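You operate a simulated robot arm through the tools that you are given. There is no shell and no other tool. Be economical: measure what you need, move in short steps, check, and stop when the job is done.

Carry out the task below with a simulated two-armed robot. There is one attempt and no reset: what you move stays moved.

## Task
On the laundry counter top, fold the hand towel in half and then in half again.

Only the result counts: the job must be done as asked and must still hold three seconds after the hand-in. Knocking over, shifting, dropping, spilling or breaking anything else fails it. Flat cloth is picked up by pressing the open fingertips on it (5 to 10 N) and closing them slowly along it; thin cloth reads only 2 to 8 mm in the jaws.

## Robot
Two 7-joint arms with two-finger parallel grippers on one trunk, on a base that drives. Base frame: it is fixed to the floor where the robot stands at the start and does not move with it; the origin is under the middle of the robot, x ahead of it, y to its left, z up. Readings come in m, rad, newtons and seconds.
The left shoulder is at the start at [0.07, 0.163, 1.12], the right one opposite. Places, roughly: laundry counter top [0.6, 0, 0.9]. Payload 3.43 kg a hand.
The TCP of each hand is the grasp point between the finger pads, 0.034 m short of the fingertips. In the tool frame z runs along the fingers and y along their closing line. Largest opening 0.128 m; finger width 0.024, thickness 0.012; the body of the gripper, 0.048 by 0.13 m, starts 0.096 m behind the TCP.
Orientation is told as [roll, pitch, yaw] about the base's x, y, z axes, in that order, counted from this pose: with the fingers straight down and closing along the base's y, the tool's x points along the base's -x, its y along +y and its z along -z.

## Interface
- The arms move only by the tool nudge_tool. It takes "left_steps", "right_steps" or both (then of equal length, played together; a hand with none holds still); each is a list of rows, each a list of 7 numbers: the finger opening in m, from 0 to 0.128, then the shift along the tool's x, y, z in m, then the turn, a rotation vector about the tool's x, y, z in rad. In form: [[grip, dx, dy, dz, wx, wy, wz], ...]. A call has 1 to 20 rows; each row is the pose to reach, as a shift and turn from the pose commanded when the call began, along the tool's axes at that moment. A row lasts 0.2 s, in which the tool goes at most 0.05 m and 0.15 rad; a call with a longer step from one row to the next is refused whole, and so is a gripper value outside its range. Where a pose cannot be reached the arm comes as near as it can. A force on the tool above 40 N (or 10 N above the force at the start of the call, whichever is more), or a blocked arm, ends the call early, and 0.2 s more pass. The fingers move at their own pace (about 0.153 m/s each) and stop on an object; they squeeze with about 39 N. The grip force told is the motor's: it shows also when the fingers shut on nothing. Time passes only in rows, and 0.2 s behind the last, so rows that repeat a pose let the fingers close. The reply holds the time, the measured pose of the TCP, the force on the tool along the base axes, the opening and the grip force, in the units named above and with some noise.
- Cameras (640 x 400 px; columns grow to the right, rows downward): "scene" is now at [0.1347, 0.005, 1.3361]; the picture's right is [0.03, -1.00, 0.00], its down [-0.68, -0.02, -0.74] and it looks along [0.74, 0.02, -0.68] (base axes); focal length 214 px, centre (320, 200). "left" rides on the left gripper at [0.076, 0.011, -0.16] in its tool frame; the picture's right is [-0.15, 0.99, 0.00], its down [-0.88, -0.13, -0.46] and it looks along [-0.45, -0.07, 0.89] (tool axes); focal length 234 px, centre (320, 200). "right" rides on the right gripper at [0.076, -0.011, -0.16] in its tool frame; the picture's right is [0.15, 0.99, 0.00], its down [-0.88, 0.13, -0.46] and it looks along [-0.45, 0.07, 0.89] (tool axes); focal length 234 px, centre (320, 200).
- camera(camera): a new picture of that camera. No time passes.
- raise_lower(by): slides the trunk up (or, below 0, down) by that many m; the arms and the scene camera ride with it, the base frame stays. It gives what a move gives, with no picture.
- roll_base(legs): drives the robot by 1 to 6 legs, each [ahead, left, turn to the left] in m, m and rad, along the robot's own axes; the way and the turn of a leg run together, so that a leg with both is an arc; at most 1.5 m and 3.142 rad a leg. The arms and the cameras ride along, it lands a little off, and it stops where it bumps. It gives what a move gives.
- head_to(pan, tilt): turns the head with the scene camera to pan (to the left, within 1.501 rad either way) and tilt (down, from -0.506 to 1.204), counted from straight ahead of the robot. It gives what a move gives.
- point_at(camera, pixels): for up to 12 pixels [column, row] of the newest picture of that camera ("zoom" is the newest enlarged one), the place [x, y, z] in the base frame of the surface seen there, good to about 0.002 m. No time passes.
- inspect(camera, box): a new picture of the part [left, top, right, bottom] of that camera's present view, enlarged. No time passes.
- sign_off(): hands the job in; it is judged then, once.

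Keep the steps short. Do not move on a guess: measure, check each grasp and each placing, and mend mistakes. In all there are 80 turns and 78 pictures (those below and enlarged ones count). Leave the grippers open and the arms clear of the work at the hand-in unless told otherwise, and finish with a single line.

The tools are called after ">>>" as name(argument=value, ...) on one line, values as JSON. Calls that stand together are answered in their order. nudge_tool: Moves the arms, as the interface text tells. Its arguments: {"type":"object","properties":{"left_steps":{"type":"array"},"right_steps":{"type":"array"}},"required":[]} The other tools are called the same way: raise_lower (by) slides the trunk up or down; roll_base (legs) drives the base; head_to (pan, tilt) turns the head that bears the scene camera; camera (camera) takes a picture; point_at (camera, pixels) gives the place of the surface under pixels of a picture; inspect (camera, box) takes an enlarged picture of a part of a camera's view; sign_off () hands the job in.

At the start:

```text
time_s: 0.0
left_tool_pos: [0.6373, 0.2004, 1.0545]
left_ee_rot: [0.0, -0.001, 0.0]
left_ft_force: [1.1, -0.2, 0.3]
left_width: 0.1276
left_grip_force: 0.1
right_tool_pos: [0.5997, -0.3163, 1.0455]
right_ee_rot: [0.0, 0.0, 0.001]
right_ft_force: [0.4, 0.4, 0.7]
right_width: 0.1278
right_grip_force: 0.1
trunk travel left (down, up): [-0.6, 0.34]
robot x, y, heading: [0.0017, -0.0013, -0.001]
head pan, tilt: [0.031, 0.744]
```

scene: 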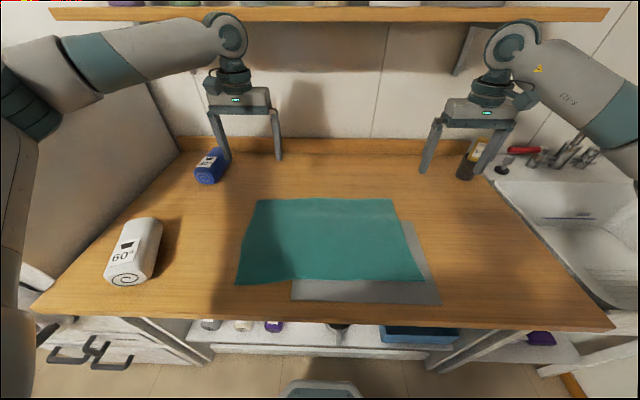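
right: 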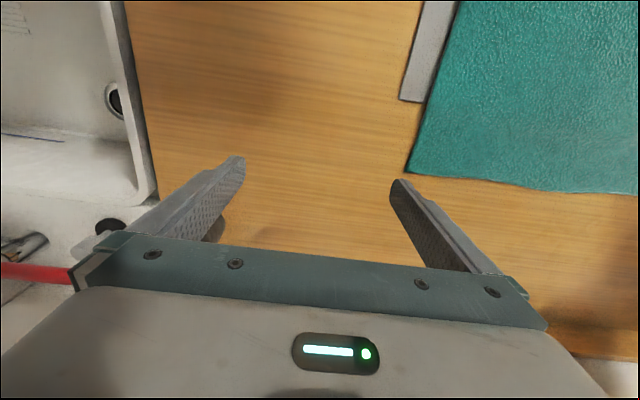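
left: 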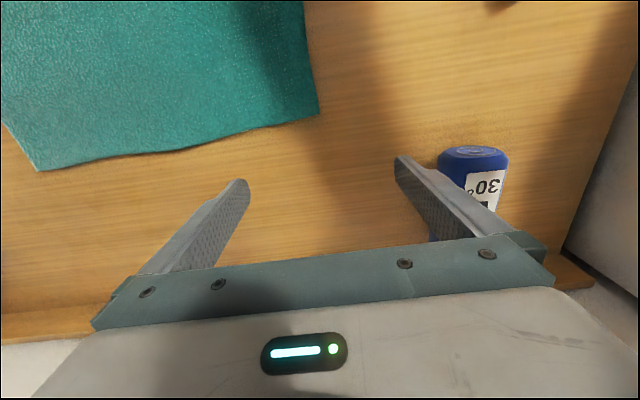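

I see the teal towel on the counter with a grey sheet partly under it. I'll measure the towel corners and its surroundings.

>>> point_at(camera="scene", pixels=[[258, 200], [392, 200], [424, 281], [237, 283], [330, 240], [440, 302], [293, 298], [424, 222], [135, 285], [208, 180], [150, 310], [600, 325]])

>>> inspect(camera="scene", box=[220, 180, 460, 330])

```text
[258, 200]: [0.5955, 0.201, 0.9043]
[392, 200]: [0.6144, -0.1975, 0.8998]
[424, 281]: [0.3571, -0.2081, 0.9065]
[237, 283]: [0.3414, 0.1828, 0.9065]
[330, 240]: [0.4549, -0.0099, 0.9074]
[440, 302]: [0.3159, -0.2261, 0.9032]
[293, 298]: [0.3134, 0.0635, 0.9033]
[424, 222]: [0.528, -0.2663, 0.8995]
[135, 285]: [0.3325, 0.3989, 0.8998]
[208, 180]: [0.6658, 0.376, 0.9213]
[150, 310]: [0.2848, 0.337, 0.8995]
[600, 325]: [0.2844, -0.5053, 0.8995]
```

```text
2.67 times, centred on (340, 255) of scene
```

zoom: 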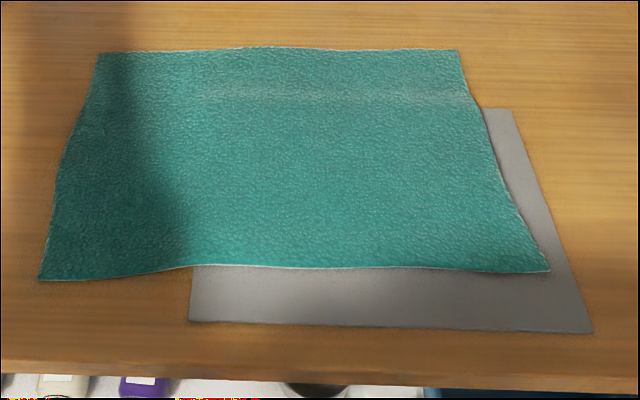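

The towel covers x 0.34–0.61 and y ±0.2, with its near right part lying on a grey mat 3–4 mm thick. I'll fold the far edge toward the robot, because both far corners lie on bare wood. Placing at x≈0.35 is too close for the arms, so I'll back the base up 0.17 m first.

>>> roll_base(legs=[[-0.17, 0, 0]])

>>> camera(camera="scene")

```text
time_s: 1.5
left_tool_pos: [0.4675, 0.198, 1.0541]
left_ee_rot: [0.003, -0.001, -0.001]
left_ft_force: [-0.2, 0.1, 0.3]
left_width: 0.1282
left_grip_force: 0.0
right_tool_pos: [0.4301, -0.3161, 1.0452]
right_ee_rot: [0.0, 0.0, -0.003]
right_ft_force: [-0.6, -0.3, -0.6]
right_width: 0.1279
right_grip_force: 0.0
trunk travel left (down, up): [-0.6, 0.34]
robot x, y, heading: [-0.169, -0.0031, -0.003]
head pan, tilt: [0.031, 0.744]
```

```text
73 pictures are left
```

scene: 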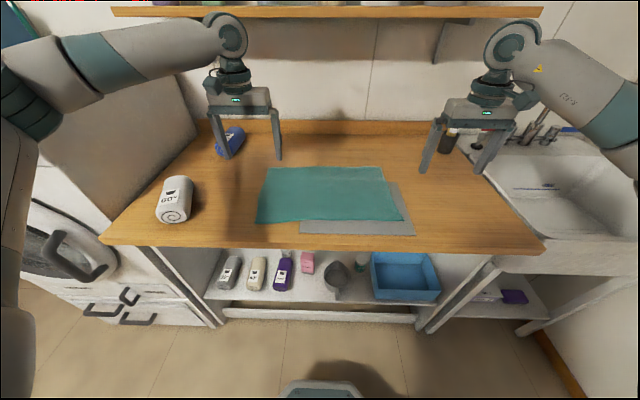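

The base is now at x=-0.169. Next I'll zoom in on the towel and measure its corners more exactly.

>>> inspect(camera="scene", box=[240, 150, 432, 270])

```text
3.33 times, centred on (336, 210) of scene
```

zoom: 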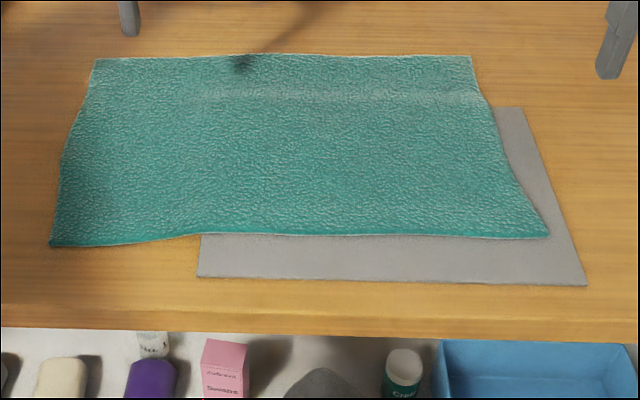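

>>> point_at(camera="zoom", pixels=[[97, 62], [468, 58], [545, 234], [53, 242], [280, 56], [300, 233], [66, 150], [500, 125], [130, 75], [440, 70]])

```text
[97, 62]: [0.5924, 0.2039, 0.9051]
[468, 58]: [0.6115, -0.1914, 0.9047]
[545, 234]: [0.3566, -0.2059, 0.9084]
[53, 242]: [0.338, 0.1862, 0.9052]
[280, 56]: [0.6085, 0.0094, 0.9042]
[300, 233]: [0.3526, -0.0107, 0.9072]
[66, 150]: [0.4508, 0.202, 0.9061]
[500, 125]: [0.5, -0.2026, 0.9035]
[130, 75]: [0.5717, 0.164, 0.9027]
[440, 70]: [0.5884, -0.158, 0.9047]
```

The far corners are at (0.592, 0.204) and (0.613, -0.192). I'll bring both open hands above points just inside those corners, with TCP z at 0.96 so the tips hang about 2 cm above the cloth.

>>> nudge_tool(left_steps=[[0.1, -0.02, -0.004, 0, 0, 0, 0], [0.08, -0.04, -0.009, 0, 0, 0, 0], [0.06, -0.06, -0.013, 0, 0, 0, 0], [0.04, -0.08, -0.018, 0, 0, 0, 0], [0.04, -0.1, -0.022, 0, 0, 0, 0], [0.04, -0.1105, -0.026, 0, 0, 0, 0], [0.04, -0.1105, -0.026, 0.035, 0, 0, 0], [0.04, -0.1105, -0.026, 0.07, 0, 0, 0], [0.04, -0.1105, -0.026, 0.094, 0, 0, 0]], right_steps=[[0.1, -0.028, 0.026, 0, 0, 0, 0], [0.08, -0.056, 0.052, 0, 0, 0, 0], [0.06, -0.084, 0.078, 0, 0, 0, 0], [0.04, -0.112, 0.104, 0, 0, 0, 0], [0.04, -0.14, 0.13, 0, 0, 0, 0], [0.04, -0.167, 0.156, 0, 0, 0, 0], [0.04, -0.167, 0.156, 0.03, 0, 0, 0], [0.04, -0.167, 0.156, 0.06, 0, 0, 0], [0.04, -0.167, 0.156, 0.085, 0, 0, 0]])

>>> camera(camera="left")

>>> camera(camera="right")

```text
time_s: 3.5
left_tool_pos: [0.5802, 0.1727, 0.9591]
left_ee_rot: [0.002, 0.0, 0.0]
left_ft_force: [0.1, -0.5, 0.5]
left_width: 0.0401
left_grip_force: 0.0
right_tool_pos: [0.5968, -0.161, 0.9588]
right_ee_rot: [0.001, 0.001, 0.0]
right_ft_force: [0.8, -0.7, -0.2]
right_width: 0.0397
right_grip_force: 0.0
trunk travel left (down, up): [-0.6, 0.34]
robot x, y, heading: [-0.1728, -0.0015, -0.006]
head pan, tilt: [0.031, 0.744]
```

```text
71 pictures are left
```

left: 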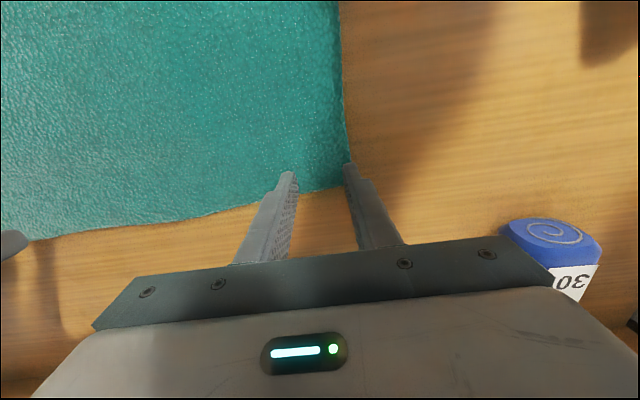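

```text
70 pictures are left
```

right: 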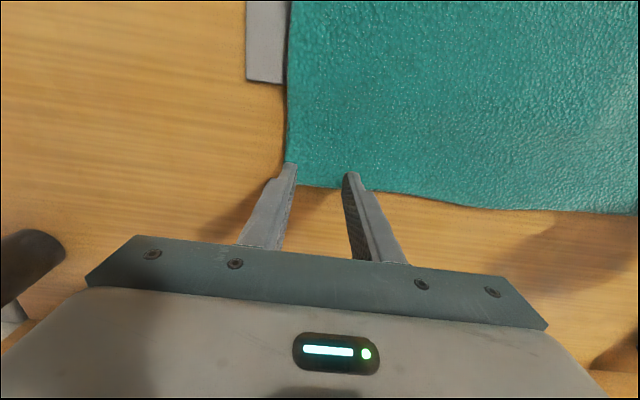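

The outer fingertips sit almost on the side edges. I'll shift both hands about 7 mm inward and 3 mm toward the robot, then lower them in small steps until they press.

>>> nudge_tool(left_steps=[[0.04, 0.004, -0.007, 0.008, 0, 0, 0], [0.04, 0.004, -0.007, 0.016, 0, 0, 0], [0.04, 0.004, -0.007, 0.019, 0, 0, 0], [0.04, 0.004, -0.007, 0.021, 0, 0, 0]], right_steps=[[0.04, 0.003, 0.007, 0.008, 0, 0, 0], [0.04, 0.003, 0.007, 0.016, 0, 0, 0], [0.04, 0.003, 0.007, 0.019, 0, 0, 0], [0.04, 0.003, 0.007, 0.021, 0, 0, 0]])

```text
time_s: 4.5
left_tool_pos: [0.5748, 0.1647, 0.9393]
left_ee_rot: [0.0, -0.002, -0.001]
left_ft_force: [1.1, 0.2, 2.9]
left_width: 0.04
left_grip_force: 0.0
right_tool_pos: [0.5932, -0.1523, 0.94]
right_ee_rot: [-0.001, 0.0, -0.002]
right_ft_force: [-0.3, 0.9, 1.2]
right_width: 0.04
right_grip_force: 0.1
trunk travel left (down, up): [-0.6, 0.34]
robot x, y, heading: [-0.1692, -0.0005, 0.002]
head pan, tilt: [0.031, 0.744]
```

The hands are just touching, at 2.9 N left and 1.2 N right. I'll press a little further.

>>> nudge_tool(left_steps=[[0.04, 0, 0, 0.0015, 0, 0, 0], [0.04, 0, 0, 0.0025, 0, 0, 0]], right_steps=[[0.04, 0, 0, 0.0015, 0, 0, 0], [0.04, 0, 0, 0.003, 0, 0, 0]])

```text
time_s: 5.1
left_tool_pos: [0.5735, 0.1653, 0.9381]
left_ee_rot: [0.001, 0.001, 0.001]
left_ft_force: [1.9, -0.5, 6.2]
left_width: 0.0404
left_grip_force: 0.1
right_tool_pos: [0.5936, -0.1533, 0.9385]
right_ee_rot: [-0.001, -0.002, -0.001]
right_ft_force: [2.2, 0.8, 7.1]
right_width: 0.04
right_grip_force: 0.2
trunk travel left (down, up): [-0.6, 0.34]
robot x, y, heading: [-0.1748, -0.0015, -0.001]
head pan, tilt: [0.031, 0.744]
```

The hands now press with 6–7 N, so I'll close them slowly.

>>> nudge_tool(left_steps=[[0.036, 0, 0, 0, 0, 0, 0], [0.032, 0, 0, 0, 0, 0, 0], [0.028, 0, 0, 0, 0, 0, 0], [0.024, 0, 0, 0, 0, 0, 0], [0.02, 0, 0, 0, 0, 0, 0], [0.016, 0, 0, 0, 0, 0, 0], [0.012, 0, 0, 0, 0, 0, 0], [0.008, 0, 0, 0, 0, 0, 0], [0.004, 0, 0, 0, 0, 0, 0], [0, 0, 0, 0, 0, 0, 0], [0, 0, 0, 0, 0, 0, 0], [0, 0, 0, 0, 0, 0, 0]], right_steps=[[0.036, 0, 0, 0, 0, 0, 0], [0.032, 0, 0, 0, 0, 0, 0], [0.028, 0, 0, 0, 0, 0, 0], [0.024, 0, 0, 0, 0, 0, 0], [0.02, 0, 0, 0, 0, 0, 0], [0.016, 0, 0, 0, 0, 0, 0], [0.012, 0, 0, 0, 0, 0, 0], [0.008, 0, 0, 0, 0, 0, 0], [0.004, 0, 0, 0, 0, 0, 0], [0, 0, 0, 0, 0, 0, 0], [0, 0, 0, 0, 0, 0, 0], [0, 0, 0, 0, 0, 0, 0]])

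>>> camera(camera="left")

>>> camera(camera="right")

```text
time_s: 7.7
left_tool_pos: [0.5733, 0.1654, 0.9377]
left_ee_rot: [0.001, -0.002, 0.0]
left_ft_force: [-0.2, 1.7, 10.6]
left_width: 0.0
left_grip_force: 33.1
right_tool_pos: [0.5915, -0.1533, 0.9377]
right_ee_rot: [0.001, -0.001, -0.001]
right_ft_force: [-0.2, -0.3, 8.2]
right_width: 0.0
right_grip_force: 33.5
trunk travel left (down, up): [-0.6, 0.34]
robot x, y, heading: [-0.17, 0.0035, -0.009]
head pan, tilt: [0.031, 0.744]
```

```text
69 pictures are left
```

left: 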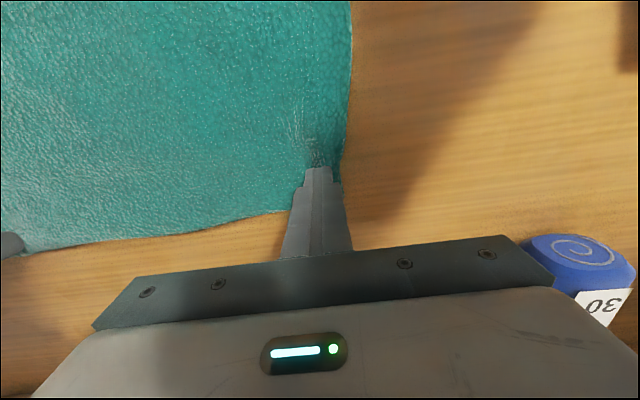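

```text
68 pictures are left
```

right: 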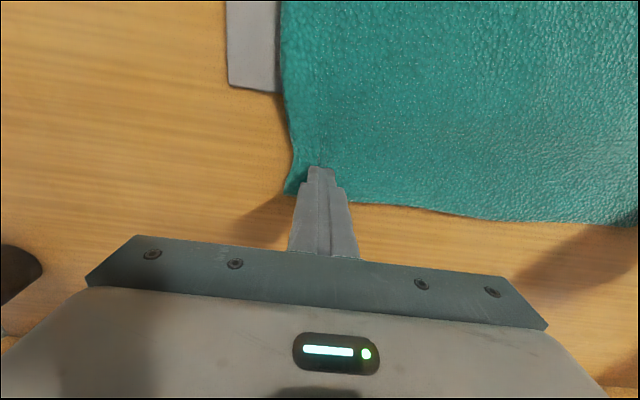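

Both widths read 0, which suggests nothing is held. I'll lift slightly to check.

>>> nudge_tool(left_steps=[[0, 0, 0, -0.02, 0, 0, 0], [0, 0, 0, -0.03, 0, 0, 0]], right_steps=[[0, 0, 0, -0.02, 0, 0, 0], [0, 0, 0, -0.03, 0, 0, 0]])

>>> camera(camera="left")

>>> camera(camera="right")

```text
time_s: 8.3
left_tool_pos: [0.574, 0.1646, 0.9655]
left_ee_rot: [0.0, 0.0, -0.001]
left_ft_force: [0.3, 0.0, 0.1]
left_width: 0.0
left_grip_force: 32.9
right_tool_pos: [0.5929, -0.1551, 0.9662]
right_ee_rot: [0.0, -0.001, -0.001]
right_ft_force: [0.0, -0.5, 1.1]
right_width: 0.0
right_grip_force: 33.3
trunk travel left (down, up): [-0.6, 0.34]
robot x, y, heading: [-0.1686, -0.0002, -0.005]
head pan, tilt: [0.031, 0.744]
```

```text
67 pictures are left
```

left: 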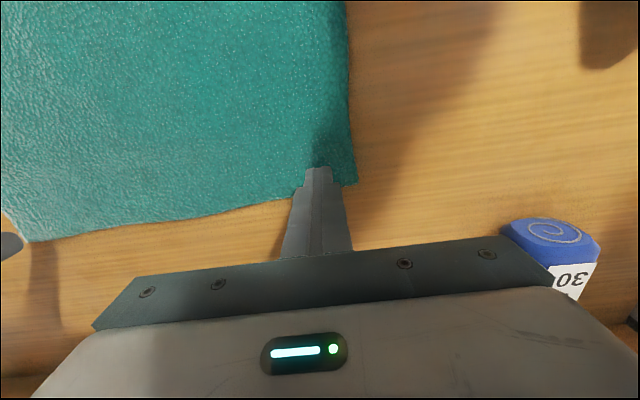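

```text
66 pictures are left
```

right: 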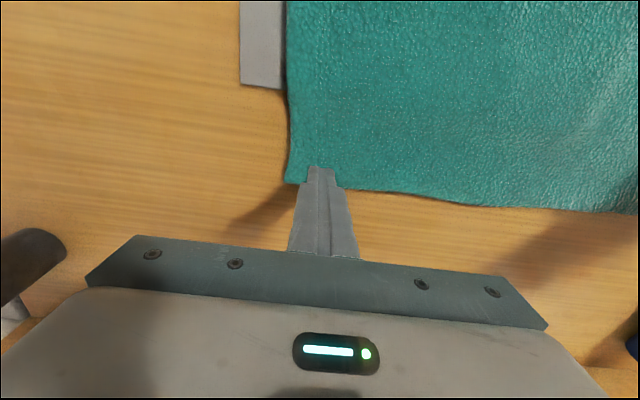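

The grasp missed and the cloth hasn't moved. I'll retry about 1 cm further in, with a wider 0.07 opening and slightly firmer pressure.

>>> nudge_tool(left_steps=[[0.03, 0.008, -0.012, 0, 0, 0, 0], [0.07, 0.008, -0.012, 0.01, 0, 0, 0], [0.07, 0.008, -0.012, 0.02, 0, 0, 0], [0.07, 0.008, -0.012, 0.027, 0, 0, 0], [0.07, 0.008, -0.012, 0.029, 0, 0, 0], [0.07, 0.008, -0.012, 0.0303, 0, 0, 0]], right_steps=[[0.03, 0.008, 0.013, 0, 0, 0, 0], [0.07, 0.008, 0.013, 0.01, 0, 0, 0], [0.07, 0.008, 0.013, 0.02, 0, 0, 0], [0.07, 0.008, 0.013, 0.027, 0, 0, 0], [0.07, 0.008, 0.013, 0.029, 0, 0, 0], [0.07, 0.008, 0.013, 0.0305, 0, 0, 0]])

>>> camera(camera="left")

>>> camera(camera="right")

```text
time_s: 9.7
left_tool_pos: [0.5661, 0.1515, 0.9364]
left_ee_rot: [0.0, -0.003, -0.004]
left_ft_force: [3.6, -0.4, 8.8]
left_width: 0.07
left_grip_force: 0.0
right_tool_pos: [0.5857, -0.1402, 0.9382]
right_ee_rot: [0.003, -0.003, -0.002]
right_ft_force: [1.6, 0.5, 7.0]
right_width: 0.0701
right_grip_force: 0.1
trunk travel left (down, up): [-0.6, 0.34]
robot x, y, heading: [-0.1691, 0.0025, -0.004]
head pan, tilt: [0.031, 0.744]
```

```text
65 pictures are left
```

left: 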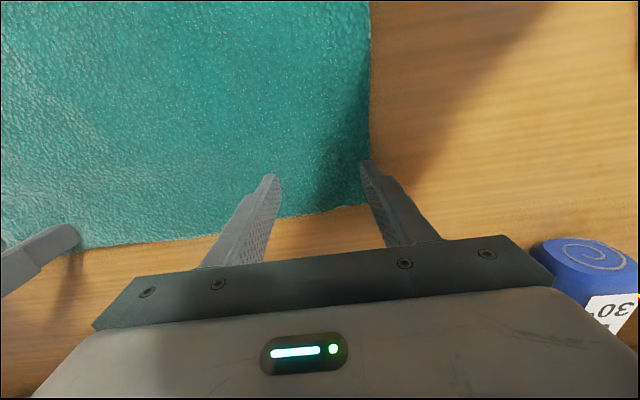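

```text
64 pictures are left
```

right: 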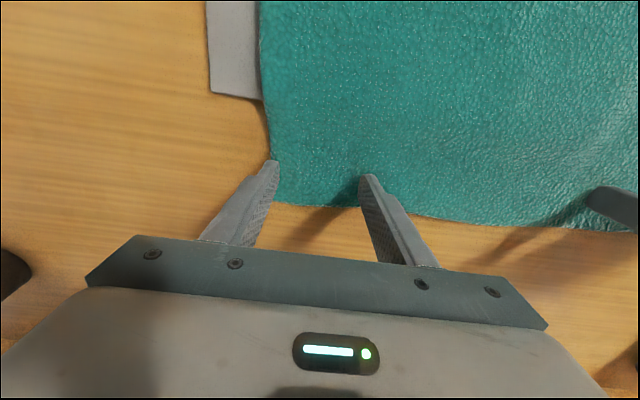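

The outer fingers sit right on the side edges, which is marginal. I'll lift, shift both hands 8 mm further in, press again and then close slowly.

>>> nudge_tool(left_steps=[[0.07, 0, 0, -0.012, 0, 0, 0], [0.07, 0, -0.009, -0.012, 0, 0, 0], [0.07, 0, -0.009, -0.003, 0, 0, 0], [0.07, 0, -0.009, 0, 0, 0, 0], [0.07, 0, -0.009, 0.0002, 0, 0, 0], [0.064, 0, -0.009, 0.0002, 0, 0, 0], [0.058, 0, -0.009, 0.0002, 0, 0, 0], [0.052, 0, -0.009, 0.0002, 0, 0, 0], [0.047, 0, -0.009, 0.0002, 0, 0, 0], [0.042, 0, -0.009, 0.0002, 0, 0, 0], [0.037, 0, -0.009, 0.0002, 0, 0, 0], [0.032, 0, -0.009, 0.0002, 0, 0, 0], [0.027, 0, -0.009, 0.0002, 0, 0, 0], [0.022, 0, -0.009, 0.0002, 0, 0, 0], [0.017, 0, -0.009, 0.0002, 0, 0, 0], [0.012, 0, -0.009, 0.0002, 0, 0, 0], [0.008, 0, -0.009, 0.0002, 0, 0, 0], [0.004, 0, -0.009, 0.0002, 0, 0, 0], [0, 0, -0.009, 0.0002, 0, 0, 0], [0, 0, -0.009, 0.0002, 0, 0, 0]], right_steps=[[0.07, 0, 0, -0.012, 0, 0, 0], [0.07, 0, 0.008, -0.012, 0, 0, 0], [0.07, 0, 0.008, -0.003, 0, 0, 0], [0.07, 0, 0.008, 0, 0, 0, 0], [0.07, 0, 0.008, 0.0007, 0, 0, 0], [0.064, 0, 0.008, 0.0007, 0, 0, 0], [0.058, 0, 0.008, 0.0007, 0, 0, 0], [0.052, 0, 0.008, 0.0007, 0, 0, 0], [0.047, 0, 0.008, 0.0007, 0, 0, 0], [0.042, 0, 0.008, 0.0007, 0, 0, 0], [0.037, 0, 0.008, 0.0007, 0, 0, 0], [0.032, 0, 0.008, 0.0007, 0, 0, 0], [0.027, 0, 0.008, 0.0007, 0, 0, 0], [0.022, 0, 0.008, 0.0007, 0, 0, 0], [0.017, 0, 0.008, 0.0007, 0, 0, 0], [0.012, 0, 0.008, 0.0007, 0, 0, 0], [0.008, 0, 0.008, 0.0007, 0, 0, 0], [0.004, 0, 0.008, 0.0007, 0, 0, 0], [0, 0, 0.008, 0.0007, 0, 0, 0], [0, 0, 0.008, 0.0007, 0, 0, 0]])

>>> camera(camera="left")

>>> camera(camera="right")

```text
time_s: 13.9
left_tool_pos: [0.564, 0.1425, 0.9387]
left_ee_rot: [-0.002, -0.003, -0.006]
left_ft_force: [2.7, -29.6, 13.1]
left_width: 0.0051
left_grip_force: 38.7
right_tool_pos: [0.583, -0.1293, 0.9378]
right_ee_rot: [0.002, -0.002, 0.001]
right_ft_force: [-1.9, 30.5, 14.3]
right_width: 0.0046
right_grip_force: 38.8
trunk travel left (down, up): [-0.6, 0.34]
robot x, y, heading: [-0.1717, 0.0001, -0.004]
head pan, tilt: [0.031, 0.744]
```

```text
63 pictures are left
```

left: 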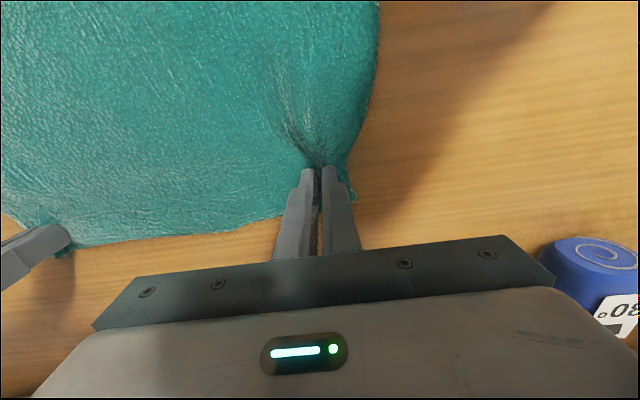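

```text
62 pictures are left
```

right: 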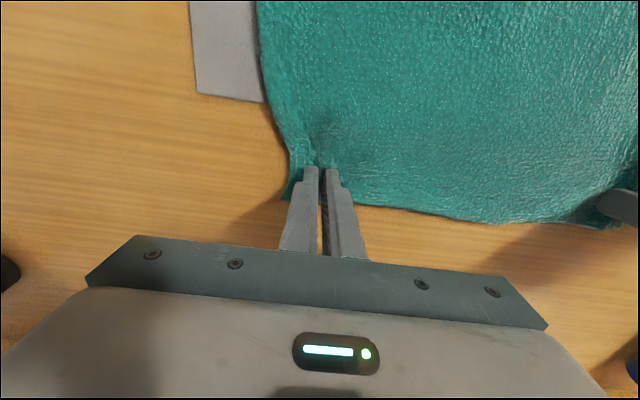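

Both hands now hold cloth, reading 5.1 and 4.6 mm. I'll run the first half of the fold arc, lifting and coming toward the robot while tilting the fingers forward, then check.

>>> nudge_tool(left_steps=[[0, 0.0061, -0.003, -0.0242, 0, -0.083, 0], [0, 0.0187, -0.006, -0.0465, 0, -0.167, 0], [0, 0.0371, -0.008, -0.0655, 0, -0.25, 0], [0, 0.0601, -0.01, -0.08, 0, -0.333, 0], [0, 0.0864, -0.012, -0.089, 0, -0.417, 0], [0, 0.1143, -0.013, -0.0918, 0, -0.5, 0]], right_steps=[[0, 0.0062, 0.003, -0.0242, 0, -0.083, 0], [0, 0.0191, 0.004, -0.0465, 0, -0.167, 0], [0, 0.038, 0.003, -0.0655, 0, -0.25, 0], [0, 0.0616, 0.001, -0.08, 0, -0.333, 0], [0, 0.0886, -0.001, -0.089, 0, -0.417, 0], [0, 0.1173, -0.003, -0.0918, 0, -0.5, 0]])

>>> camera(camera="scene")

```text
time_s: 15.3
left_tool_pos: [0.4499, 0.131, 1.0275]
left_ee_rot: [0.001, -0.502, -0.001]
left_ft_force: [1.2, -16.6, -0.4]
left_width: 0.0044
left_grip_force: 38.6
right_tool_pos: [0.4673, -0.1357, 1.0292]
right_ee_rot: [0.001, -0.502, -0.002]
right_ft_force: [-1.3, 16.8, 0.4]
right_width: 0.0046
right_grip_force: 38.6
trunk travel left (down, up): [-0.6, 0.34]
robot x, y, heading: [-0.1687, 0.0016, -0.005]
head pan, tilt: [0.031, 0.744]
```

```text
61 pictures are left
```

scene: 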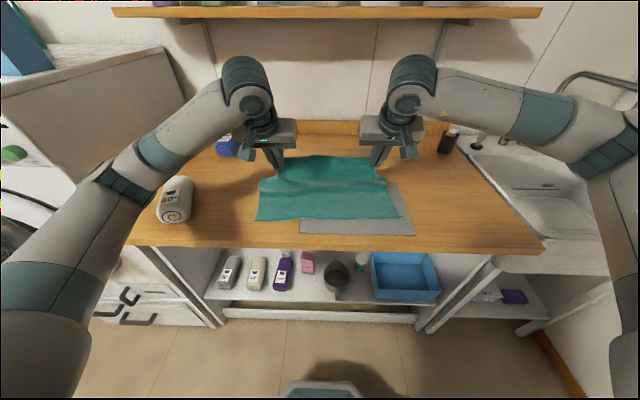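

Both grips hold. I'll zoom in to check the cloth and mat.

>>> inspect(camera="scene", box=[224, 120, 448, 260])

```text
2.86 times, centred on (336, 190) of scene
```

zoom: 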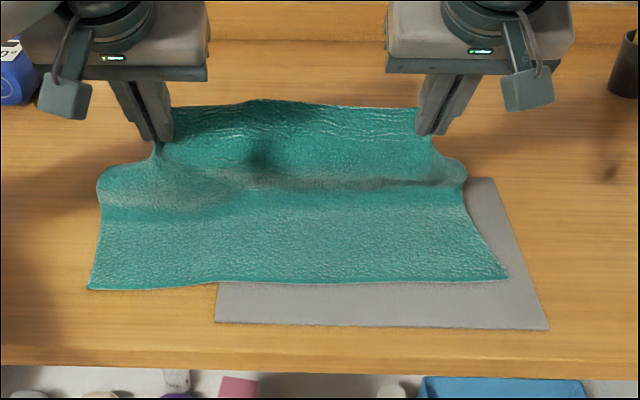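

The cloth lifts cleanly and the mat is undisturbed. I'll continue the arc down to about 3 cm above the near edge.

>>> nudge_tool(left_steps=[[0, 0.0265, -0.001, -0.0105, 0, -0.083, 0], [0, 0.0543, -0.002, -0.0146, 0, -0.167, 0], [0, 0.0817, -0.004, -0.0124, 0, -0.25, 0], [0, 0.1068, -0.006, -0.0038, 0, -0.333, 0], [0, 0.1281, -0.007, 0.0107, 0, -0.417, 0]], right_steps=[[0, 0.0265, -0.001, -0.0105, 0, -0.083, 0], [0, 0.0543, -0.002, -0.0146, 0, -0.167, 0], [0, 0.0817, -0.004, -0.0124, 0, -0.25, 0], [0, 0.1068, -0.006, -0.0038, 0, -0.333, 0], [0, 0.1281, -0.007, 0.0107, 0, -0.417, 0]])

>>> inspect(camera="scene", box=[200, 120, 456, 280])

```text
time_s: 16.5
left_tool_pos: [0.374, 0.1122, 0.9545]
left_ee_rot: [0.003, -0.915, 0.001]
left_ft_force: [0.3, -0.3, 0.4]
left_width: 0.0044
left_grip_force: 38.6
left hand out of reach, approached as far as the arm can: row 4, 5
right_tool_pos: [0.3828, -0.136, 0.9548]
right_ee_rot: [-0.002, -0.914, -0.005]
right_ft_force: [-0.3, 0.0, 0.2]
right_width: 0.0039
right_grip_force: 39.0
right hand out of reach, approached as far as the arm can: row 5
trunk travel left (down, up): [-0.6, 0.34]
robot x, y, heading: [-0.1728, 0.0006, -0.001]
head pan, tilt: [0.031, 0.744]
```

```text
2.50 times, centred on (328, 200) of scene
```

zoom: 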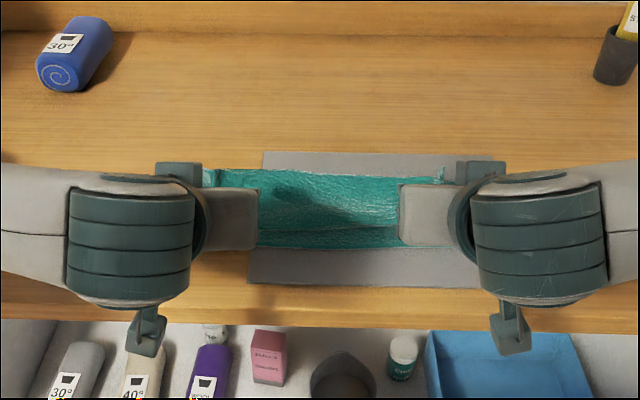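

Both hands stopped 2–3 cm short because they're too close to the body to reach. The hands ride with the base, so I'll roll it back 0.03 m to carry the edge to its target.

>>> roll_base(legs=[[-0.03, 0, 0]])

```text
time_s: 17.3
left_tool_pos: [0.342, 0.1106, 0.9556]
left_ee_rot: [0.002, -0.914, -0.001]
left_ft_force: [-0.4, 0.1, 0.1]
left_width: 0.0045
left_grip_force: 39.1
right_tool_pos: [0.3513, -0.1337, 0.9559]
right_ee_rot: [0.001, -0.918, -0.002]
right_ft_force: [0.3, 0.5, 0.4]
right_width: 0.004
right_grip_force: 38.2
trunk travel left (down, up): [-0.6, 0.34]
robot x, y, heading: [-0.1983, -0.001, -0.003]
head pan, tilt: [0.031, 0.744]
```

The X positions are right: tips at about 0.369 left and 0.378 right. Next I'll spread the hands sideways to take out the slack, left +12 mm and right −9 mm.

>>> nudge_tool(left_steps=[[0, 0, 0.006, 0, 0, 0, 0], [0, 0, 0.012, 0, 0, 0, 0]], right_steps=[[0, 0, -0.005, 0, 0, 0, 0], [0, 0, -0.009, 0, 0, 0, 0]])

```text
time_s: 17.9
left_tool_pos: [0.3445, 0.1213, 0.955]
left_ee_rot: [-0.002, -0.916, -0.002]
left_ft_force: [0.4, -9.6, 1.7]
left_width: 0.0042
left_grip_force: 39.4
left hand out of reach, approached as far as the arm can: row 2
right_tool_pos: [0.354, -0.1418, 0.9566]
right_ee_rot: [0.002, -0.915, 0.0]
right_ft_force: [0.2, 9.0, 0.9]
right_width: 0.0039
right_grip_force: 38.5
trunk travel left (down, up): [-0.6, 0.34]
robot x, y, heading: [-0.1987, -0.0008, -0.003]
head pan, tilt: [0.031, 0.744]
```

The cloth is taut at 9 N. The tips are at z≈0.935, so I'll lower the trunk 0.02 m.

>>> raise_lower(by=-0.02)

>>> inspect(camera="scene", box=[200, 100, 456, 260])

>>> camera(camera="left")

>>> camera(camera="right")

```text
time_s: 18.6
left_tool_pos: [0.3441, 0.1209, 0.9392]
left_ee_rot: [-0.004, -0.919, 0.003]
left_ft_force: [4.3, -12.5, 16.3]
left_width: 0.0042
left_grip_force: 38.6
right_tool_pos: [0.3538, -0.1409, 0.9412]
right_ee_rot: [0.006, -0.928, -0.007]
right_ft_force: [11.9, 12.6, 32.1]
right_width: 0.0039
right_grip_force: 38.3
trunk travel left (down, up): [-0.58, 0.36]
robot x, y, heading: [-0.194, -0.0004, 0.003]
head pan, tilt: [0.031, 0.744]
```

```text
2.50 times, centred on (328, 180) of scene
```

zoom: 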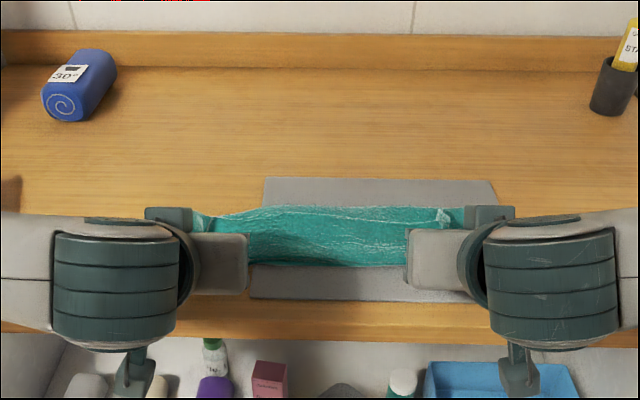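

```text
57 pictures are left
```

left: 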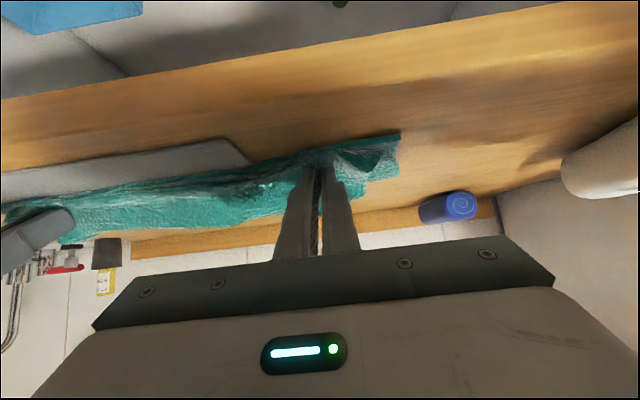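

```text
56 pictures are left
```

right: 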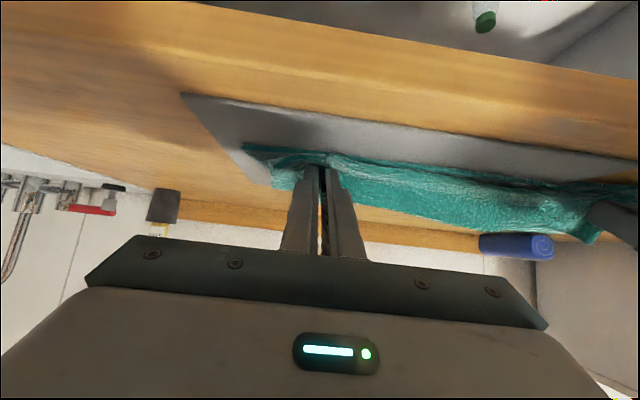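

The right hand presses at 32 N, which is too hard, so I'll raise the trunk 6 mm before releasing.

>>> raise_lower(by=0.006)

```text
time_s: 19.1
left_tool_pos: [0.3452, 0.1222, 0.9397]
left_ee_rot: [0.002, -0.913, -0.002]
left_ft_force: [1.5, -14.8, 6.5]
left_width: 0.0043
left_grip_force: 38.5
right_tool_pos: [0.3543, -0.1416, 0.9417]
right_ee_rot: [0.001, -0.919, -0.002]
right_ft_force: [11.9, 15.9, 21.5]
right_width: 0.004
right_grip_force: 38.7
trunk travel left (down, up): [-0.586, 0.354]
robot x, y, heading: [-0.1979, 0.0022, 0.001]
head pan, tilt: [0.031, 0.744]
```

>>> raise_lower(by=0.005)

>>> nudge_tool(left_steps=[[0.006, 0, 0, 0, 0, 0, 0], [0.012, 0, 0, 0, 0, 0, 0], [0.02, 0, 0, 0, 0, 0, 0], [0.03, 0, 0, 0, 0, 0, 0], [0.03, 0, 0, 0, 0, 0, 0]], right_steps=[[0.006, 0, 0, 0, 0, 0, 0], [0.012, 0, 0, 0, 0, 0, 0], [0.02, 0, 0, 0, 0, 0, 0], [0.03, 0, 0, 0, 0, 0, 0], [0.03, 0, 0, 0, 0, 0, 0]])

>>> camera(camera="left")

>>> camera(camera="right")

```text
time_s: 19.7
left_tool_pos: [0.3454, 0.1214, 0.9439]
left_ee_rot: [0.004, -0.913, -0.002]
left_ft_force: [-0.3, -13.0, -0.3]
left_width: 0.0042
left_grip_force: 38.6
right_tool_pos: [0.3522, -0.1417, 0.9444]
right_ee_rot: [-0.003, -0.911, 0.002]
right_ft_force: [1.5, 12.0, 5.3]
right_width: 0.004
right_grip_force: 38.2
trunk travel left (down, up): [-0.591, 0.349]
robot x, y, heading: [-0.1999, 0.0029, -0.002]
head pan, tilt: [0.031, 0.744]
```

```text
time_s: 20.9
left_tool_pos: [0.346, 0.1223, 0.9455]
left_ee_rot: [0.003, -0.913, 0.001]
left_ft_force: [-0.4, 0.2, -0.8]
left_width: 0.0299
left_grip_force: 0.0
right_tool_pos: [0.353, -0.1425, 0.9461]
right_ee_rot: [-0.001, -0.916, -0.003]
right_ft_force: [-0.2, -1.1, 1.7]
right_width: 0.0295
right_grip_force: 0.1
trunk travel left (down, up): [-0.591, 0.349]
robot x, y, heading: [-0.1942, 0.005, -0.0]
head pan, tilt: [0.031, 0.744]
```

```text
55 pictures are left
```

left: 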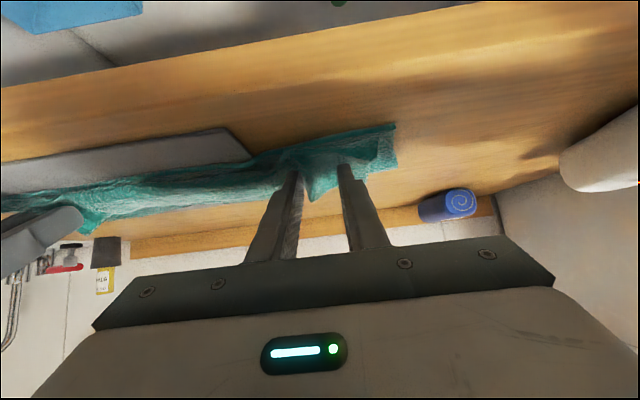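

```text
54 pictures are left
```

right: 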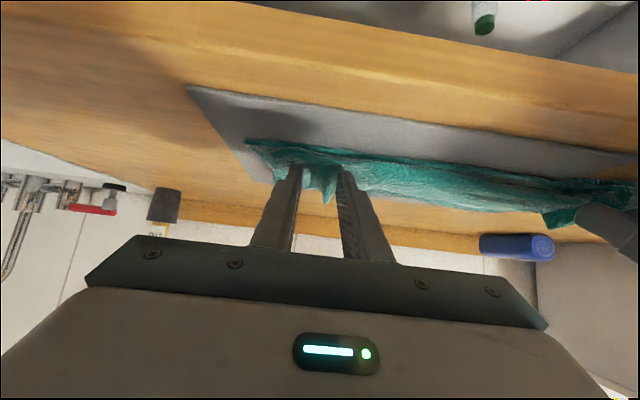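

Released. I'll pull the fingers out by raising the trunk a little, rolling the base back, and then raising it more.

>>> raise_lower(by=0.008)

>>> roll_base(legs=[[-0.08, 0, 0]])

>>> raise_lower(by=0.12)

>>> camera(camera="scene")

```text
time_s: 21.4
left_tool_pos: [0.3464, 0.1218, 0.9528]
left_ee_rot: [0.003, -0.915, -0.001]
left_ft_force: [-0.9, 0.7, -0.1]
left_width: 0.03
left_grip_force: 0.0
right_tool_pos: [0.3538, -0.1425, 0.9551]
right_ee_rot: [-0.002, -0.914, -0.001]
right_ft_force: [0.2, 0.4, 0.3]
right_width: 0.0299
right_grip_force: 0.0
trunk travel left (down, up): [-0.599, 0.341]
robot x, y, heading: [-0.1975, 0.0007, -0.004]
head pan, tilt: [0.031, 0.744]
```

```text
time_s: 22.5
left_tool_pos: [0.2665, 0.1209, 0.9543]
left_ee_rot: [0.002, -0.915, 0.001]
left_ft_force: [-0.3, 0.4, 0.4]
left_width: 0.0305
left_grip_force: 0.1
right_tool_pos: [0.2737, -0.1436, 0.955]
right_ee_rot: [-0.004, -0.917, -0.001]
right_ft_force: [0.5, -0.1, 0.3]
right_width: 0.0299
right_grip_force: 0.0
trunk travel left (down, up): [-0.599, 0.341]
robot x, y, heading: [-0.2777, 0.0, -0.005]
head pan, tilt: [0.031, 0.744]
```

```text
time_s: 24.0
left_tool_pos: [0.2686, 0.12, 1.0741]
left_ee_rot: [0.001, -0.915, 0.0]
left_ft_force: [-0.3, 0.0, 0.1]
left_width: 0.03
left_grip_force: 0.2
right_tool_pos: [0.2753, -0.1417, 1.0731]
right_ee_rot: [-0.002, -0.915, -0.003]
right_ft_force: [-0.1, 0.3, 0.3]
right_width: 0.0301
right_grip_force: 0.0
trunk travel left (down, up): [-0.719, 0.221]
robot x, y, heading: [-0.2806, 0.0012, -0.002]
head pan, tilt: [0.031, 0.744]
```

```text
53 pictures are left
```

scene: 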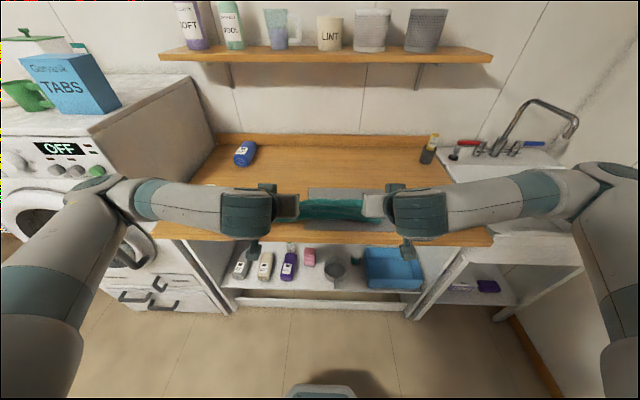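

The arms block the view. I'll untilt the hands and spread them outward.

>>> nudge_tool(left_steps=[[0.03, 0, 0.025, 0, 0, 0.13, 0], [0.03, 0, 0.05, 0, 0, 0.26, 0], [0.03, 0, 0.075, 0, 0, 0.39, 0], [0.03, 0, 0.1, 0, 0, 0.52, 0], [0.03, 0, 0.125, 0, 0, 0.65, 0], [0.03, 0, 0.15, 0, 0, 0.78, 0], [0.03, 0, 0.175, 0, 0, 0.915, 0]], right_steps=[[0.03, 0, -0.025, 0, 0, 0.13, 0], [0.03, 0, -0.05, 0, 0, 0.26, 0], [0.03, 0, -0.075, 0, 0, 0.39, 0], [0.03, 0, -0.1, 0, 0, 0.52, 0], [0.03, 0, -0.125, 0, 0, 0.65, 0], [0.03, 0, -0.15, 0, 0, 0.78, 0], [0.03, 0, -0.175, 0, 0, 0.915, 0]])

>>> inspect(camera="scene", box=[240, 150, 432, 270])

```text
time_s: 25.6
left_tool_pos: [0.2678, 0.2978, 1.0738]
left_ee_rot: [-0.001, 0.005, 0.003]
left_ft_force: [-0.4, -0.2, -0.4]
left_width: 0.0299
left_grip_force: 0.0
right_tool_pos: [0.2757, -0.3182, 1.0733]
right_ee_rot: [0.0, 0.001, -0.002]
right_ft_force: [-0.4, -0.9, -1.1]
right_width: 0.03
right_grip_force: 0.0
trunk travel left (down, up): [-0.719, 0.221]
robot x, y, heading: [-0.2793, 0.0035, 0.001]
head pan, tilt: [0.031, 0.744]
```

```text
3.33 times, centred on (336, 210) of scene
```

zoom: 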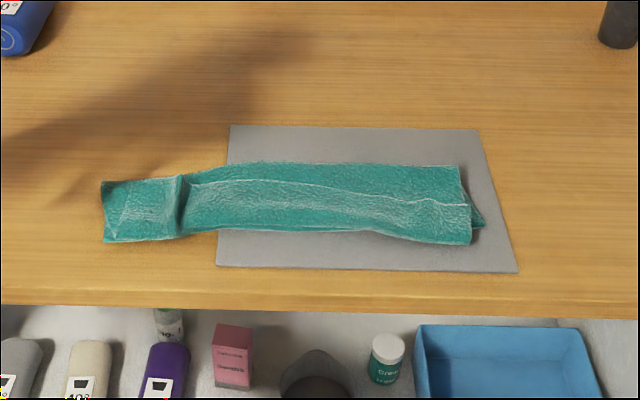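

The fold is down, but with some wrinkles and a raised ridge. I'll measure it and get a closer look.

>>> point_at(camera="zoom", pixels=[[104, 184], [180, 178], [460, 168], [470, 242], [482, 222], [106, 241], [182, 233], [330, 188], [330, 172], [330, 215], [468, 204], [516, 270]])

>>> inspect(camera="scene", box=[265, 187, 393, 232])

```text
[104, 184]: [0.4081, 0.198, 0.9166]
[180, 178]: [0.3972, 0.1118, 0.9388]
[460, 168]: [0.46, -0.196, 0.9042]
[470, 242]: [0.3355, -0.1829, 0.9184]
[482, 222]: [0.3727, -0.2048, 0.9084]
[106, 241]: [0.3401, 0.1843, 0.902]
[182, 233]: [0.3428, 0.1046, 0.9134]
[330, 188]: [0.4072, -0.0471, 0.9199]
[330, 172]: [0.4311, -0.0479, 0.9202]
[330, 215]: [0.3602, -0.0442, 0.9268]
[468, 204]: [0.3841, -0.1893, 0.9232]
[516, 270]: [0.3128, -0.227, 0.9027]
```

```text
5.00 times, centred on (329, 210) of scene
```

zoom: 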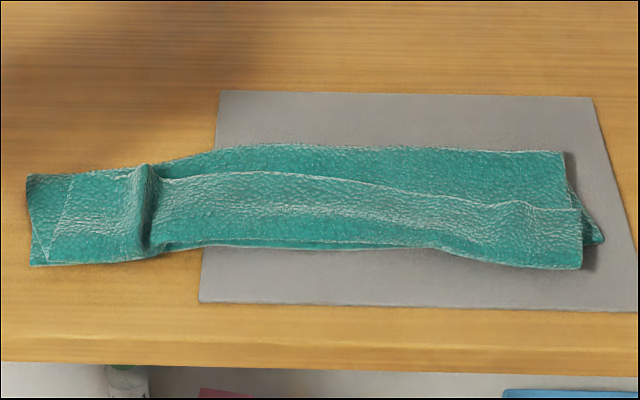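

The mat is where it was. The white line looks like the far hem lying folded back on top. I'll look with the wrist cameras.

>>> camera(camera="left")

>>> camera(camera="right")

```text
50 pictures are left
```

left: 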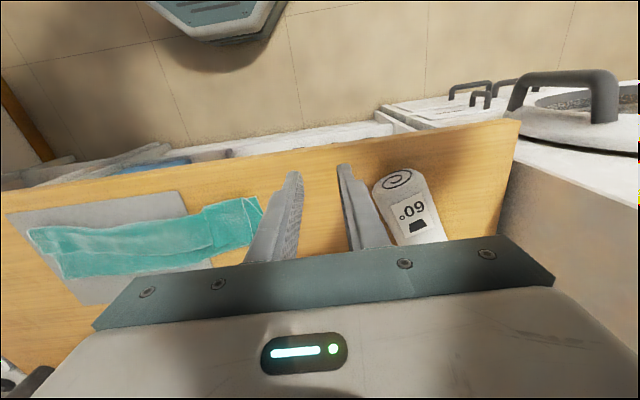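

```text
49 pictures are left
```

right: 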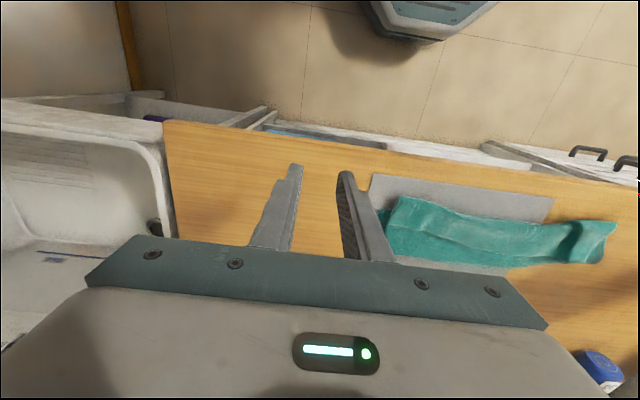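

>>> inspect(camera="left", box=[10, 170, 290, 310])

>>> inspect(camera="right", box=[370, 170, 640, 290])

```text
2.29 times, centred on (150, 240) of left
```

zoom: 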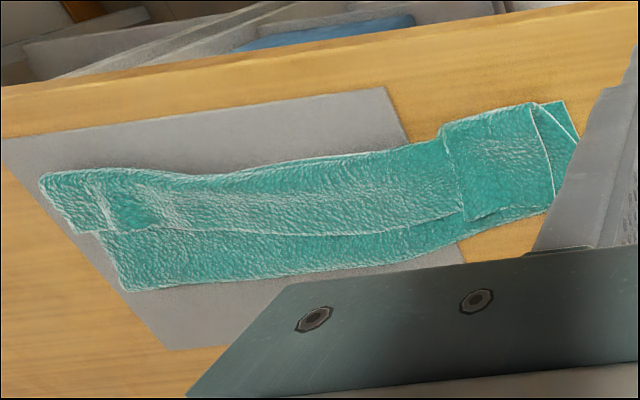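

```text
2.37 times, centred on (505, 230) of right
```

zoom: 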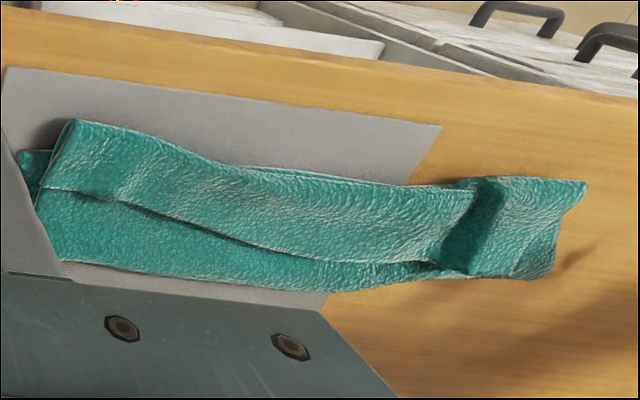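

A strip about 4–5 cm wide at the far hem folded back on itself, because I gripped 28 mm in from the edge. I need to regrasp right at the hem and lay it down flat. First I'll bring both hands above the strip for a close look.

>>> nudge_tool(left_steps=[[0.06, -0.02, -0.031, 0.012, 0, 0, 0], [0.06, -0.04, -0.062, 0.024, 0, 0, 0], [0.06, -0.06, -0.093, 0.036, 0, 0, 0], [0.06, -0.08, -0.124, 0.048, 0, 0, 0], [0.06, -0.1, -0.155, 0.06, 0, 0, 0], [0.06, -0.122, -0.188, 0.075, 0, 0, 0]], right_steps=[[0.06, -0.017, 0.028, 0.012, 0, 0, 0], [0.06, -0.034, 0.056, 0.024, 0, 0, 0], [0.06, -0.051, 0.084, 0.036, 0, 0, 0], [0.06, -0.068, 0.112, 0.048, 0, 0, 0], [0.06, -0.085, 0.14, 0.06, 0, 0, 0], [0.06, -0.1, 0.168, 0.075, 0, 0, 0]])

>>> camera(camera="left")

>>> camera(camera="right")

```text
time_s: 27.0
left_tool_pos: [0.3912, 0.1086, 0.9971]
left_ee_rot: [0.002, 0.004, 0.002]
left_ft_force: [0.0, -0.6, 0.3]
left_width: 0.06
left_grip_force: 0.0
right_tool_pos: [0.3784, -0.1513, 0.9975]
right_ee_rot: [0.0, 0.003, 0.001]
right_ft_force: [0.3, 0.8, 0.4]
right_width: 0.06
right_grip_force: 0.0
trunk travel left (down, up): [-0.719, 0.221]
robot x, y, heading: [-0.2757, 0.0014, 0.002]
head pan, tilt: [0.031, 0.744]
```

```text
46 pictures are left
```

left: 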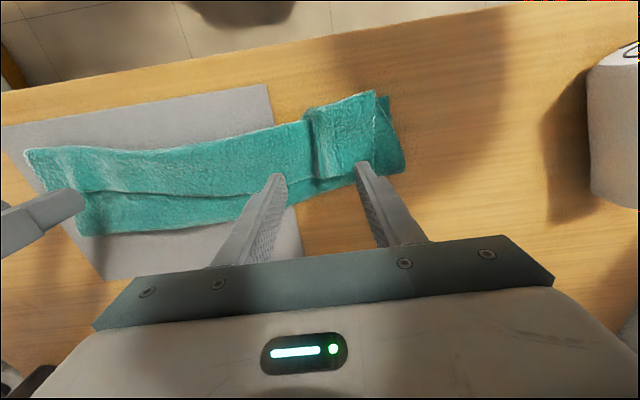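

```text
45 pictures are left
```

right: 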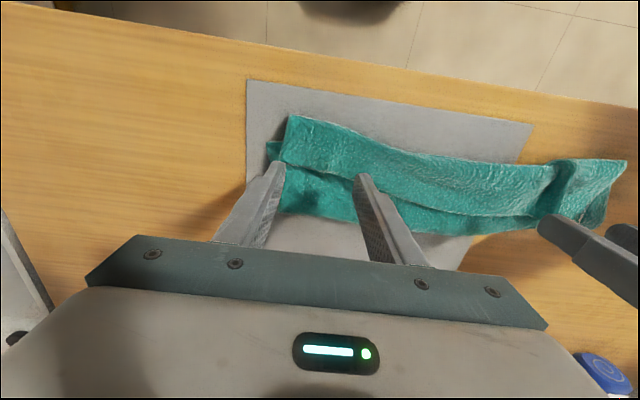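

>>> inspect(camera="left", box=[190, 70, 430, 220])

>>> inspect(camera="right", box=[240, 90, 480, 240])

>>> point_at(camera="zoom", pixels=[[125, 70], [110, 185], [80, 175], [180, 195], [240, 220], [100, 320], [390, 255], [270, 150], [200, 140], [150, 270]])

>>> point_at(camera="left", pixels=[[375, 92], [371, 160], [310, 115], [320, 178], [390, 100], [402, 165], [345, 130], [300, 195], [250, 180], [200, 145]])

```text
2.67 times, centred on (310, 145) of left
```

zoom: 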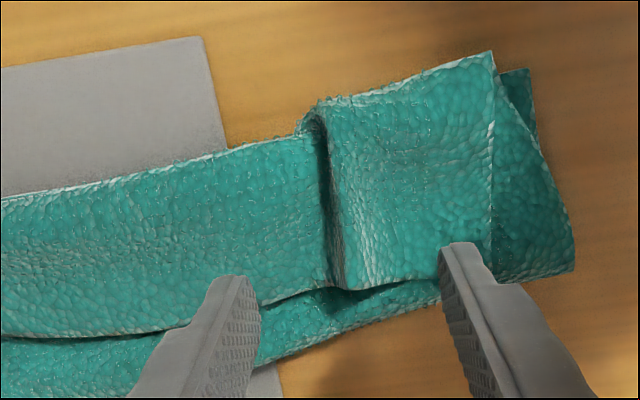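

```text
2.67 times, centred on (360, 165) of right
```

zoom: 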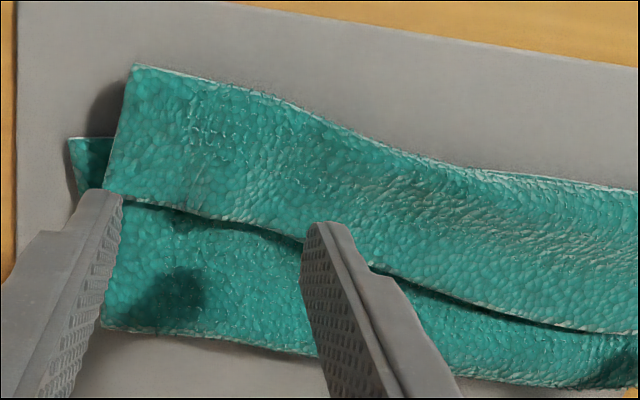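

```text
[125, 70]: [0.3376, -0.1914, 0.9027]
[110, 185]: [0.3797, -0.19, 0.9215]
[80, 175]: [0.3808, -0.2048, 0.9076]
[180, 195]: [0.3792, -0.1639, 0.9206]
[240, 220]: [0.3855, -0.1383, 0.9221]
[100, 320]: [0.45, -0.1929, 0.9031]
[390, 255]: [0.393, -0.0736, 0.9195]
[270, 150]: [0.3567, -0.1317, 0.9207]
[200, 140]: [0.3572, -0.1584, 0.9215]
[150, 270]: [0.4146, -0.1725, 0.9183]
```

```text
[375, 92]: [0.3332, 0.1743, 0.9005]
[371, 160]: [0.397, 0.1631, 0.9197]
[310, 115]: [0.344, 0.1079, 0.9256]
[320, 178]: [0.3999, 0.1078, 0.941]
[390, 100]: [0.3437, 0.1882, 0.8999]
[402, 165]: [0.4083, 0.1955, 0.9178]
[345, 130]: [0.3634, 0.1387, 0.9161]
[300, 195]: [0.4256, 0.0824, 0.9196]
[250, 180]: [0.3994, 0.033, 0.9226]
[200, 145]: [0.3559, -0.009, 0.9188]
```

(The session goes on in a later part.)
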